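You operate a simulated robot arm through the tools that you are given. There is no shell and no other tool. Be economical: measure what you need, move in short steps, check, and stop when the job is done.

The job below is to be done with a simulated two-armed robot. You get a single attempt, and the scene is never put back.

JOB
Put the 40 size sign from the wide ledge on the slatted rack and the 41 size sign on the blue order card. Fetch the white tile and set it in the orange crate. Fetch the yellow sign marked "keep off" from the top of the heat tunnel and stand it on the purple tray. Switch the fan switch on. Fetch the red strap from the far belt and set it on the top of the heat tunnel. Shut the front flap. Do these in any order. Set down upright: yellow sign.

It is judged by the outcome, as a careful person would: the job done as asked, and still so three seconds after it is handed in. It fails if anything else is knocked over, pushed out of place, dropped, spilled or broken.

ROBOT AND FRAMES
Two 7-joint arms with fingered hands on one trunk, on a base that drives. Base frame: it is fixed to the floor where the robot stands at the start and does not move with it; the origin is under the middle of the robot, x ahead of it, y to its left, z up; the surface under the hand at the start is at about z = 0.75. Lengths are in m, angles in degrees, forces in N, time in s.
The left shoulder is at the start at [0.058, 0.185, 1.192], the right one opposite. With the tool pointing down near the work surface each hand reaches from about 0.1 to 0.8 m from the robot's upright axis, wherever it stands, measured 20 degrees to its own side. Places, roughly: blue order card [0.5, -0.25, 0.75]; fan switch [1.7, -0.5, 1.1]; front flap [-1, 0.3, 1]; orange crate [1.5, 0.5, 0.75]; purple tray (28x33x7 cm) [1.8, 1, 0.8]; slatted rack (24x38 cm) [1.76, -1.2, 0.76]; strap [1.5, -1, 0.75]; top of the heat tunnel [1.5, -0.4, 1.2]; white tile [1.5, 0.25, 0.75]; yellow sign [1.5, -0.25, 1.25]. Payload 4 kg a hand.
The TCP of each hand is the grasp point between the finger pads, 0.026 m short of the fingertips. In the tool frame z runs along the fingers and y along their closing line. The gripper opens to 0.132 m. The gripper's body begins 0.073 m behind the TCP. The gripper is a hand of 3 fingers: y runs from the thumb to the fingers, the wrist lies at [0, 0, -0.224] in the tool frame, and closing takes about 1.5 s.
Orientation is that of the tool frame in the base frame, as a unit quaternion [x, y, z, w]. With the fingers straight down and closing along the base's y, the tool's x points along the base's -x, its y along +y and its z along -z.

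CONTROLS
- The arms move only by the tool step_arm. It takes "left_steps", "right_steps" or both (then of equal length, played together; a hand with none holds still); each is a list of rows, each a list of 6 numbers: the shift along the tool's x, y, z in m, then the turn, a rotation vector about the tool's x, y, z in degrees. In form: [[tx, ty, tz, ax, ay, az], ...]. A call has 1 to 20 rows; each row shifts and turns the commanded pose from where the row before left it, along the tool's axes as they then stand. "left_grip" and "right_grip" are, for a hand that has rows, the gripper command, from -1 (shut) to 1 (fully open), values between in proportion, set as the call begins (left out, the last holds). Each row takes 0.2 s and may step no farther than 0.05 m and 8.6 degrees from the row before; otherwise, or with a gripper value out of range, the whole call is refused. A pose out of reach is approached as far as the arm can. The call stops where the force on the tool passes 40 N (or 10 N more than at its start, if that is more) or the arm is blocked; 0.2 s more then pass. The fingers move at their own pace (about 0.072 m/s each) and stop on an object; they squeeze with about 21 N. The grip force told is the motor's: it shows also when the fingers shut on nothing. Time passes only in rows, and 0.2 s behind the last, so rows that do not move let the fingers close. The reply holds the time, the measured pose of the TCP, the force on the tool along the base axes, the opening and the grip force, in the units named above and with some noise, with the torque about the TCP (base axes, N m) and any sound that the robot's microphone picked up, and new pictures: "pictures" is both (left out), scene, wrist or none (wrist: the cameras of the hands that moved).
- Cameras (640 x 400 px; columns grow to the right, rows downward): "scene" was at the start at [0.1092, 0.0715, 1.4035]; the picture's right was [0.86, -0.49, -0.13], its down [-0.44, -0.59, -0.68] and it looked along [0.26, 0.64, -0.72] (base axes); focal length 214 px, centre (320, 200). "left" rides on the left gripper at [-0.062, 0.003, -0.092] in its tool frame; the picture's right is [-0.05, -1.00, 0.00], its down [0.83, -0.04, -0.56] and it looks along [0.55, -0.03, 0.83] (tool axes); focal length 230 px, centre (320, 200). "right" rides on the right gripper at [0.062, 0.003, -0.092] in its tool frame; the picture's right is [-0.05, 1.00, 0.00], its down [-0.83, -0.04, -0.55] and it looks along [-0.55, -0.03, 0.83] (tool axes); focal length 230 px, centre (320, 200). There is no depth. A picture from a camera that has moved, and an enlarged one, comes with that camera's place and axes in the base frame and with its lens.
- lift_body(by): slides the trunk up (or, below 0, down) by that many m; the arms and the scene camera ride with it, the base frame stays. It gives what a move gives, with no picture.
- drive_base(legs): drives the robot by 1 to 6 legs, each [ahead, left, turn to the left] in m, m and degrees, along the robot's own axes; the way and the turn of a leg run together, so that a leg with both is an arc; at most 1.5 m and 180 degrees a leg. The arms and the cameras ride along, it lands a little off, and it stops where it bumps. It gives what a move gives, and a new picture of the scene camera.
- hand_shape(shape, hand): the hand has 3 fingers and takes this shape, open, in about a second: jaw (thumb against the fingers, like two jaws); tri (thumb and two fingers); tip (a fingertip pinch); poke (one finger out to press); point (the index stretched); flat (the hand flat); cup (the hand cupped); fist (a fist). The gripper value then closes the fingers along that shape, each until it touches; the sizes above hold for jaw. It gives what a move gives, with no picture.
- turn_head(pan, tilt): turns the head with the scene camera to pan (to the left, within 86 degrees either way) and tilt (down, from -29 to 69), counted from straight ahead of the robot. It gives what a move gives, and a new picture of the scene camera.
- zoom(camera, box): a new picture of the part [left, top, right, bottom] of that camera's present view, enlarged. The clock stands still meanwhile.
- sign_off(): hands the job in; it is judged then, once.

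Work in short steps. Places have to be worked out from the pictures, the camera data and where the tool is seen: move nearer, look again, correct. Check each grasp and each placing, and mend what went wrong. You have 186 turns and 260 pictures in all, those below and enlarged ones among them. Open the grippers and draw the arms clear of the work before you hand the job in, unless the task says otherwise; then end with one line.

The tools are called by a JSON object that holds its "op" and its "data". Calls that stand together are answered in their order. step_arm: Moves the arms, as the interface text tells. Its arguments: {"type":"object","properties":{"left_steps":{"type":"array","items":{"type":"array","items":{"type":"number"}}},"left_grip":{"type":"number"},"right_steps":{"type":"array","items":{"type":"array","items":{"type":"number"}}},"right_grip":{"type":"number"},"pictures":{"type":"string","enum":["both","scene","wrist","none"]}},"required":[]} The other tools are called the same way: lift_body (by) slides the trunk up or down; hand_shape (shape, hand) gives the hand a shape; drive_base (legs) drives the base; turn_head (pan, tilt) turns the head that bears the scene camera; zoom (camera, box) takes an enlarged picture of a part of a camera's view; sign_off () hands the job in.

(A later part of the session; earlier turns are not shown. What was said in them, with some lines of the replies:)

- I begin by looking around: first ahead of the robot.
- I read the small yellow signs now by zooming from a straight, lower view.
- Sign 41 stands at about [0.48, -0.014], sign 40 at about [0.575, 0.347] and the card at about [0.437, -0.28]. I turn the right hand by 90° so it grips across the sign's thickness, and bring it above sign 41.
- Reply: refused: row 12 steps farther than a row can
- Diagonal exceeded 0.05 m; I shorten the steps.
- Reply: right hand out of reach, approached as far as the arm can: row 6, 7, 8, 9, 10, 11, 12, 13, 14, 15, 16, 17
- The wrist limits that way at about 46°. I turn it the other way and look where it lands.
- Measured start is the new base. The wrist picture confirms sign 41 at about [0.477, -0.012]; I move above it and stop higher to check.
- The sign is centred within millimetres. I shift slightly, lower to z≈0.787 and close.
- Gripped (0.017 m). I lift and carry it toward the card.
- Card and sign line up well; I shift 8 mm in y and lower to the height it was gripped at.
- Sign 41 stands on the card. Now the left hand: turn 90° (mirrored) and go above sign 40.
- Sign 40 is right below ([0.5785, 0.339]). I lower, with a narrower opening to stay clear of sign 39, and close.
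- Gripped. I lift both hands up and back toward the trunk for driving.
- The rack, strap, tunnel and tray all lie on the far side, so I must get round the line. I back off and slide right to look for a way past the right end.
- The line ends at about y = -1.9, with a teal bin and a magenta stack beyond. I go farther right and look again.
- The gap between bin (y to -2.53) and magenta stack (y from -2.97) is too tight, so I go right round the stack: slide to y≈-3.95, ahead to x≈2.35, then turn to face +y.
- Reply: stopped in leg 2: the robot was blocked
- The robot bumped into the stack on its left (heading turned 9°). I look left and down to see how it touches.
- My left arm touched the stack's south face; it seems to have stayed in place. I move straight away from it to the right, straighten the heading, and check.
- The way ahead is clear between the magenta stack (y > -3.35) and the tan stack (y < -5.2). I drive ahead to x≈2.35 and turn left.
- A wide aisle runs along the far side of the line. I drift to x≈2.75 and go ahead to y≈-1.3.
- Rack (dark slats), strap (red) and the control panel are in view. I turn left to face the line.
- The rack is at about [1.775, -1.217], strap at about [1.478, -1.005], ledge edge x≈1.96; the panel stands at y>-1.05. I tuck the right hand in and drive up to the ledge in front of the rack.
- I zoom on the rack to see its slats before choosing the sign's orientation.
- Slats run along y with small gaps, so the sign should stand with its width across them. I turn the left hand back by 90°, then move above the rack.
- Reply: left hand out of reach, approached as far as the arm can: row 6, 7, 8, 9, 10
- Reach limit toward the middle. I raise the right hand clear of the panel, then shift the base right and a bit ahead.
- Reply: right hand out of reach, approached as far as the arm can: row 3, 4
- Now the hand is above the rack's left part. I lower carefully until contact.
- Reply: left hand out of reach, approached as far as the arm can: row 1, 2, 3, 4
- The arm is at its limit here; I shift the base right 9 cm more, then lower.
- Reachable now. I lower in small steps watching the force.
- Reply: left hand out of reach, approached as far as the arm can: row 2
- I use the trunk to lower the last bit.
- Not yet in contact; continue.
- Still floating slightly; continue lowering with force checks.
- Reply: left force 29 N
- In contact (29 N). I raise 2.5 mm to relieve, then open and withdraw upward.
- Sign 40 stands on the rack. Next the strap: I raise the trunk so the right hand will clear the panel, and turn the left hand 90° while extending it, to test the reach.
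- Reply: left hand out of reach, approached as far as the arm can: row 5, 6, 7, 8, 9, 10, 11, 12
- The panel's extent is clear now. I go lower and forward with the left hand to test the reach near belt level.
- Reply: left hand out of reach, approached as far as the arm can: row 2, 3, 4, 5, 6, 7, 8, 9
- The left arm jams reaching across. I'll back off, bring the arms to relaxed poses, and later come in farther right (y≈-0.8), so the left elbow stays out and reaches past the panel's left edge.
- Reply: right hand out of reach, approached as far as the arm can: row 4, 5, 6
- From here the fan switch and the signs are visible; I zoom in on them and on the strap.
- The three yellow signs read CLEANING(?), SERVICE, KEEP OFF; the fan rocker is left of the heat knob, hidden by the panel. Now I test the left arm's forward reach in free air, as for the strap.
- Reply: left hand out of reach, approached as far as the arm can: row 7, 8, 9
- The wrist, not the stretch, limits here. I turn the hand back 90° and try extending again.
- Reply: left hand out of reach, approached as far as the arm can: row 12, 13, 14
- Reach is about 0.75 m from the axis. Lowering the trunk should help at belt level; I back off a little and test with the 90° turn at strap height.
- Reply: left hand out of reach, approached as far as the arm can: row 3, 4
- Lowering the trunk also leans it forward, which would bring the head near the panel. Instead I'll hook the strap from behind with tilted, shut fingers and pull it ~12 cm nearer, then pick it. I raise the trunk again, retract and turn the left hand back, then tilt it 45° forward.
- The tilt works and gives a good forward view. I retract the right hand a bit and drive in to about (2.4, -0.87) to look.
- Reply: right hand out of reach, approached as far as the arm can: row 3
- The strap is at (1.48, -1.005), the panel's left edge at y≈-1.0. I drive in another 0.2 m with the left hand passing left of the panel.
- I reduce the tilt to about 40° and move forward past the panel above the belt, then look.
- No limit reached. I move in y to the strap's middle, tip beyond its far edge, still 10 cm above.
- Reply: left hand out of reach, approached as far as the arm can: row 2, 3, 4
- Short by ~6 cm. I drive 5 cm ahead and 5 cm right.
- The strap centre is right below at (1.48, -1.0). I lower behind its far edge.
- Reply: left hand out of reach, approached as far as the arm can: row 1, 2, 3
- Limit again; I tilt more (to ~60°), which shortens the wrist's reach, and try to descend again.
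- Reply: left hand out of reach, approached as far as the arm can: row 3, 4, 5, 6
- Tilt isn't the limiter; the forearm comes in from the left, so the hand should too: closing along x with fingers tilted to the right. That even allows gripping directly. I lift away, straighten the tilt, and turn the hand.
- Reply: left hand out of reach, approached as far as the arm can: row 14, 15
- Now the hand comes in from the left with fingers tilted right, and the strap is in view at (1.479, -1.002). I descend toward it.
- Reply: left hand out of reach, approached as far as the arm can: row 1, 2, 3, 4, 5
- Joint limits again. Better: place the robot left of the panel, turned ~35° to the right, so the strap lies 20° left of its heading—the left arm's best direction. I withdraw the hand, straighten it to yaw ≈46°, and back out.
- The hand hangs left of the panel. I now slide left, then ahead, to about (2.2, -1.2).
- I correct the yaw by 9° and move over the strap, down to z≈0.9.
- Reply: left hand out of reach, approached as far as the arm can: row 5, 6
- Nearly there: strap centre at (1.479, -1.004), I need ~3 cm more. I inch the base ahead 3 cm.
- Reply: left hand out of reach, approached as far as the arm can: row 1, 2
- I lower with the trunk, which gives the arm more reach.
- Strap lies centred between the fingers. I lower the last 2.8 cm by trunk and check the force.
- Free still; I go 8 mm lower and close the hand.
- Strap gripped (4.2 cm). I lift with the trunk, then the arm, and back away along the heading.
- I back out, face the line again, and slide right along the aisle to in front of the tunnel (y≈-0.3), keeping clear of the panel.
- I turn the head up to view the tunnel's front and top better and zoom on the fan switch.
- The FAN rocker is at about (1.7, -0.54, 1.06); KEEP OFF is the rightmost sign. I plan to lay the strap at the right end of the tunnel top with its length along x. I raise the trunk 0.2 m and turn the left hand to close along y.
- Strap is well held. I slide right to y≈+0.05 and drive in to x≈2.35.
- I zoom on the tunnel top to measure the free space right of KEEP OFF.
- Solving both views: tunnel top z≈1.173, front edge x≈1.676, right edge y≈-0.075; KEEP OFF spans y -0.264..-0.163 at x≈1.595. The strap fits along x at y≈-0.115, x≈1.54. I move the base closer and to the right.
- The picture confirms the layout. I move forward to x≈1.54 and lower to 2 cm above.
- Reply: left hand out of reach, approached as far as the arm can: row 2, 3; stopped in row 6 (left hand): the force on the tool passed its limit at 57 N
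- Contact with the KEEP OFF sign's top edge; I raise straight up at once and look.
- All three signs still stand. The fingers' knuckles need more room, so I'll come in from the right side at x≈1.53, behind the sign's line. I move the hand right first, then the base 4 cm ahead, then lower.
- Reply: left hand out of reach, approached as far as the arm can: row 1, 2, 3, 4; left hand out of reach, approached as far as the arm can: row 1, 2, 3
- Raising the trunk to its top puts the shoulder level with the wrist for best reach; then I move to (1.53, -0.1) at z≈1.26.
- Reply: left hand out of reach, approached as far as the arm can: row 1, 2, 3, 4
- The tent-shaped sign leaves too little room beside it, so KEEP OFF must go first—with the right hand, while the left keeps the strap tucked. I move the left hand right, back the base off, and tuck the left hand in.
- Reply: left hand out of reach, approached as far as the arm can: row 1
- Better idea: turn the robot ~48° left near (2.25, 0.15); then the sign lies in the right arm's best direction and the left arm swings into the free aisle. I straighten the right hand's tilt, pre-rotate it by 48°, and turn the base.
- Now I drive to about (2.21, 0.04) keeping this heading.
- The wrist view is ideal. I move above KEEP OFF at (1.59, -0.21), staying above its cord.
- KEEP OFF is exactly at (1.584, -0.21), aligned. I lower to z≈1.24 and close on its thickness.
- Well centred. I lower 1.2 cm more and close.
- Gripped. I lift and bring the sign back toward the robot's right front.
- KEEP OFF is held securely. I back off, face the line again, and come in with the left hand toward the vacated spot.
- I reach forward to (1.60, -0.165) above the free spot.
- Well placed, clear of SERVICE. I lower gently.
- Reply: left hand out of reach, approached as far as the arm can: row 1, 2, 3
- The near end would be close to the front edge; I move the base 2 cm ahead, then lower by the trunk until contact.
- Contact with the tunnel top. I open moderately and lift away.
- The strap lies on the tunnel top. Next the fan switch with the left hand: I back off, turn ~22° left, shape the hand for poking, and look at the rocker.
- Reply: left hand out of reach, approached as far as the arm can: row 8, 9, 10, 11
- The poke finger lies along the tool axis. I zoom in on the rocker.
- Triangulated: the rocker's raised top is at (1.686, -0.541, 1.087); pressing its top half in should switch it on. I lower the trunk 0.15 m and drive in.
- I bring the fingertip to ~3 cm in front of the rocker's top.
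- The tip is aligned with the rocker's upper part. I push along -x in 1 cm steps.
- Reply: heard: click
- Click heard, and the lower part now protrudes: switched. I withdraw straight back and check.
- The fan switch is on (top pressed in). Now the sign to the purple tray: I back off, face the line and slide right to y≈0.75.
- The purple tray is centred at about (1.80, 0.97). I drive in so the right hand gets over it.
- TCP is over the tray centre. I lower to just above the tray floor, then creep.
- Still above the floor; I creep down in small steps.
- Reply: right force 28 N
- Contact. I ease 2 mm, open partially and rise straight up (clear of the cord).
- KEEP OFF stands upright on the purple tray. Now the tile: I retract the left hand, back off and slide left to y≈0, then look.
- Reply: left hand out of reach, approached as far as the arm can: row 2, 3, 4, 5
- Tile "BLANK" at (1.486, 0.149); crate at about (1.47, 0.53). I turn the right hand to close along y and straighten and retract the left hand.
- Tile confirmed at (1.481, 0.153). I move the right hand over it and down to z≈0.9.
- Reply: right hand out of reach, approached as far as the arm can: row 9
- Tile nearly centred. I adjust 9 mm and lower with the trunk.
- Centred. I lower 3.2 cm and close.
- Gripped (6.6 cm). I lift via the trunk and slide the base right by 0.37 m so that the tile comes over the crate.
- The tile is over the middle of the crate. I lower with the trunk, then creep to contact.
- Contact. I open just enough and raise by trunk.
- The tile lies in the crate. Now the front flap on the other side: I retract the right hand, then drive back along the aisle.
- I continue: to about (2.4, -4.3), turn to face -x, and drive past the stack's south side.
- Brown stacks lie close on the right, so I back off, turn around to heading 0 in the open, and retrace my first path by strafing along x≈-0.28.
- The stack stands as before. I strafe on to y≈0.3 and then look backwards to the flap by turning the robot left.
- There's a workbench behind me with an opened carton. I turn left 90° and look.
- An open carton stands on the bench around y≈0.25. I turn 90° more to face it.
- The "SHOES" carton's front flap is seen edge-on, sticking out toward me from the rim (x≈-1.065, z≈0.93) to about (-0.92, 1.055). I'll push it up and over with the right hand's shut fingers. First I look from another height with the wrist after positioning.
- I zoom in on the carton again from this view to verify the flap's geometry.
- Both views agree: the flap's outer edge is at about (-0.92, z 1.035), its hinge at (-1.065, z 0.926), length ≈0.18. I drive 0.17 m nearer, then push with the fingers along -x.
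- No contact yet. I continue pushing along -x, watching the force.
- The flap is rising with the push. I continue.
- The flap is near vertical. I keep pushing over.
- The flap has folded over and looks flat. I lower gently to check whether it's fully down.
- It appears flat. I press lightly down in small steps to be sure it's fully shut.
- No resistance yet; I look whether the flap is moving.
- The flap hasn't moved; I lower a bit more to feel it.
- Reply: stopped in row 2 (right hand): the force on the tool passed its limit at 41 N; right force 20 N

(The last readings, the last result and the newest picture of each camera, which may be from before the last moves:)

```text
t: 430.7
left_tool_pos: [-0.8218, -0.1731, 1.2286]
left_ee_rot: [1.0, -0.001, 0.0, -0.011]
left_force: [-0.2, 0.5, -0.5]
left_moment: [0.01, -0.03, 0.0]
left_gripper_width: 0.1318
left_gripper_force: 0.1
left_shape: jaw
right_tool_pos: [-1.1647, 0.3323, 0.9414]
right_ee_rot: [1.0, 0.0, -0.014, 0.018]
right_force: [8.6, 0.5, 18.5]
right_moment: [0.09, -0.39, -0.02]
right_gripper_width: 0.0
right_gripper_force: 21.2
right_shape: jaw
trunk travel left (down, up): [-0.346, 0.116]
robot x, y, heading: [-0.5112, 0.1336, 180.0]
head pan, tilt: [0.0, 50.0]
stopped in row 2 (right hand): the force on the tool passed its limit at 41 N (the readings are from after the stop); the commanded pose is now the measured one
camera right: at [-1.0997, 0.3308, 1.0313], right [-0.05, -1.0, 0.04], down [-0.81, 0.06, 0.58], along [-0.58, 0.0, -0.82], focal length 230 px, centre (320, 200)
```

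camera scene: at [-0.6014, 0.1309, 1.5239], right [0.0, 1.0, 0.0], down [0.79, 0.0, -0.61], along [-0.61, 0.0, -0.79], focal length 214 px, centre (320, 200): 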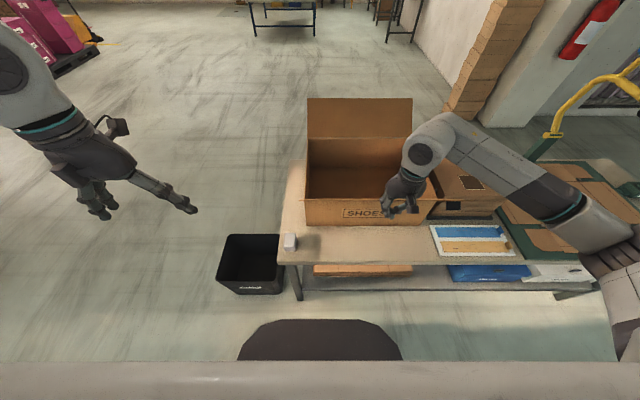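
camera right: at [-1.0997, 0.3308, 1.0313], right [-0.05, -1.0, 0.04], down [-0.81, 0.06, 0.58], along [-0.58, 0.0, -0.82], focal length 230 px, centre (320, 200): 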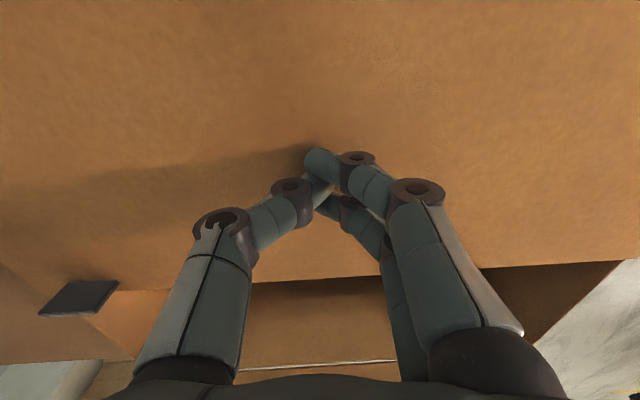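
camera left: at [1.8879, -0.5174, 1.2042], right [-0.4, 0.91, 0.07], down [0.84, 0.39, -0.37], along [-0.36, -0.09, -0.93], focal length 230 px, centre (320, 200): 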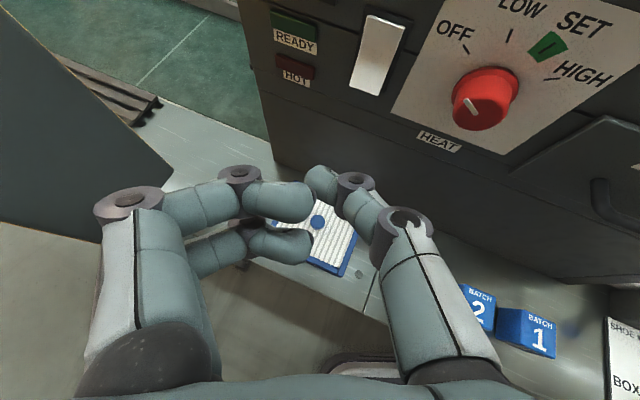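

The flap is firmly at its stop: shut. I raise the hand, open it, back away and check.

{"op": "step_arm", "data": {"right_steps": [[0, 0, -0.04, 0, 0, 0], [0, 0, -0.05, 0, 0, 0], [0, 0, -0.05, 0, 0, 0], [0, 0, -0.05, 0, 0, 0], [0.04, 0, -0.02, 0, 0, 0], [0.05, 0, 0, 0, 0, 0], [0.05, 0, 0, 0, 0, 0], [0.05, 0, 0, 0, 0, 0], [0.05, 0, 0, 0, 0, 0], [0.05, 0, 0, 0, 0, 0]], "right_grip": 0.5, "pictures": "none"}}

{"op": "drive_base", "data": {"legs": [[-0.25, 0, 0]]}}

{"op": "zoom", "data": {"camera": "scene", "box": [240, 60, 480, 260]}}

```text
t: 432.9
left_tool_pos: [-0.8204, -0.1729, 1.2282]
left_ee_rot: [1.0, 0.0, -0.001, -0.01]
left_force: [0.2, 0.1, 0.2]
left_moment: [-0.04, 0.0, -0.02]
left_gripper_width: 0.132
left_gripper_force: 0.0
left_shape: jaw
right_tool_pos: [-0.8656, 0.3391, 1.1412]
right_ee_rot: [1.0, 0.001, -0.013, 0.016]
right_force: [-0.3, 0.1, -0.3]
right_moment: [-0.01, -0.03, 0.0]
right_gripper_width: 0.0982
right_gripper_force: 0.2
right_shape: jaw
trunk travel left (down, up): [-0.346, 0.116]
robot x, y, heading: [-0.5128, 0.1304, 180.0]
head pan, tilt: [0.0, 50.0]
```

```text
t: 434.7
left_tool_pos: [-0.5769, -0.1738, 1.2285]
left_ee_rot: [1.0, -0.001, 0.0, -0.012]
left_force: [-0.5, -1.3, -0.1]
left_moment: [-0.01, 0.0, 0.01]
left_gripper_width: 0.1322
left_gripper_force: 0.1
left_shape: jaw
right_tool_pos: [-0.6218, 0.338, 1.1393]
right_ee_rot: [1.0, 0.001, -0.012, 0.017]
right_force: [0.7, 0.1, -0.3]
right_moment: [-0.03, -0.03, 0.0]
right_gripper_width: 0.0986
right_gripper_force: 0.1
right_shape: jaw
trunk travel left (down, up): [-0.346, 0.116]
robot x, y, heading: [-0.265, 0.1306, 179.8]
head pan, tilt: [0.0, 50.0]
camera scene: at [-0.3554, 0.1307, 1.5238], right [0.0, 1.0, 0.0], down [0.79, 0.0, -0.61], along [-0.61, 0.0, -0.79], focal length 214 px, centre (320, 200)
```

scene: 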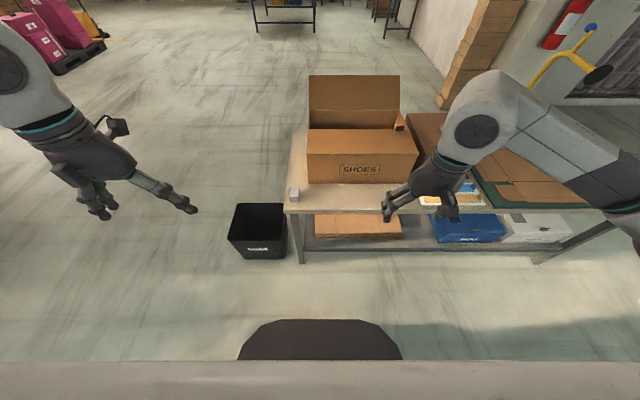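

```text
2.00 times, centred on (360, 160) of scene
camera zoom: at [-0.3554, 0.1307, 1.5238], right [0.0, 1.0, 0.0], down [0.79, 0.0, -0.61], along [-0.61, 0.0, -0.79], focal length 429 px, centre (240, 280)
```

zoom: 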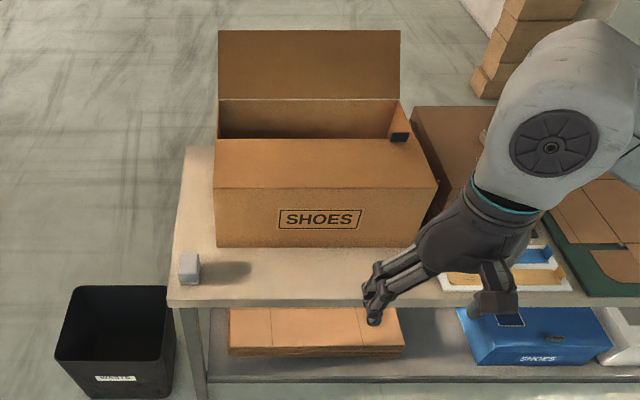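

The flap stays shut, and the sign on the card, rack sign, strap, fan switch, tile and KEEP OFF sign were all seen in place; the hands are open and clear. I hand the job in.

{"op": "sign_off", "data": {}}

```text
The job is handed in.
```

All seven parts are done and the job is handed in. On the way round, an arm bumped the magenta stack by the end of the line, and lowering the strap pressed once on the KEEP OFF sign. Both were still standing and looked in place afterwards.
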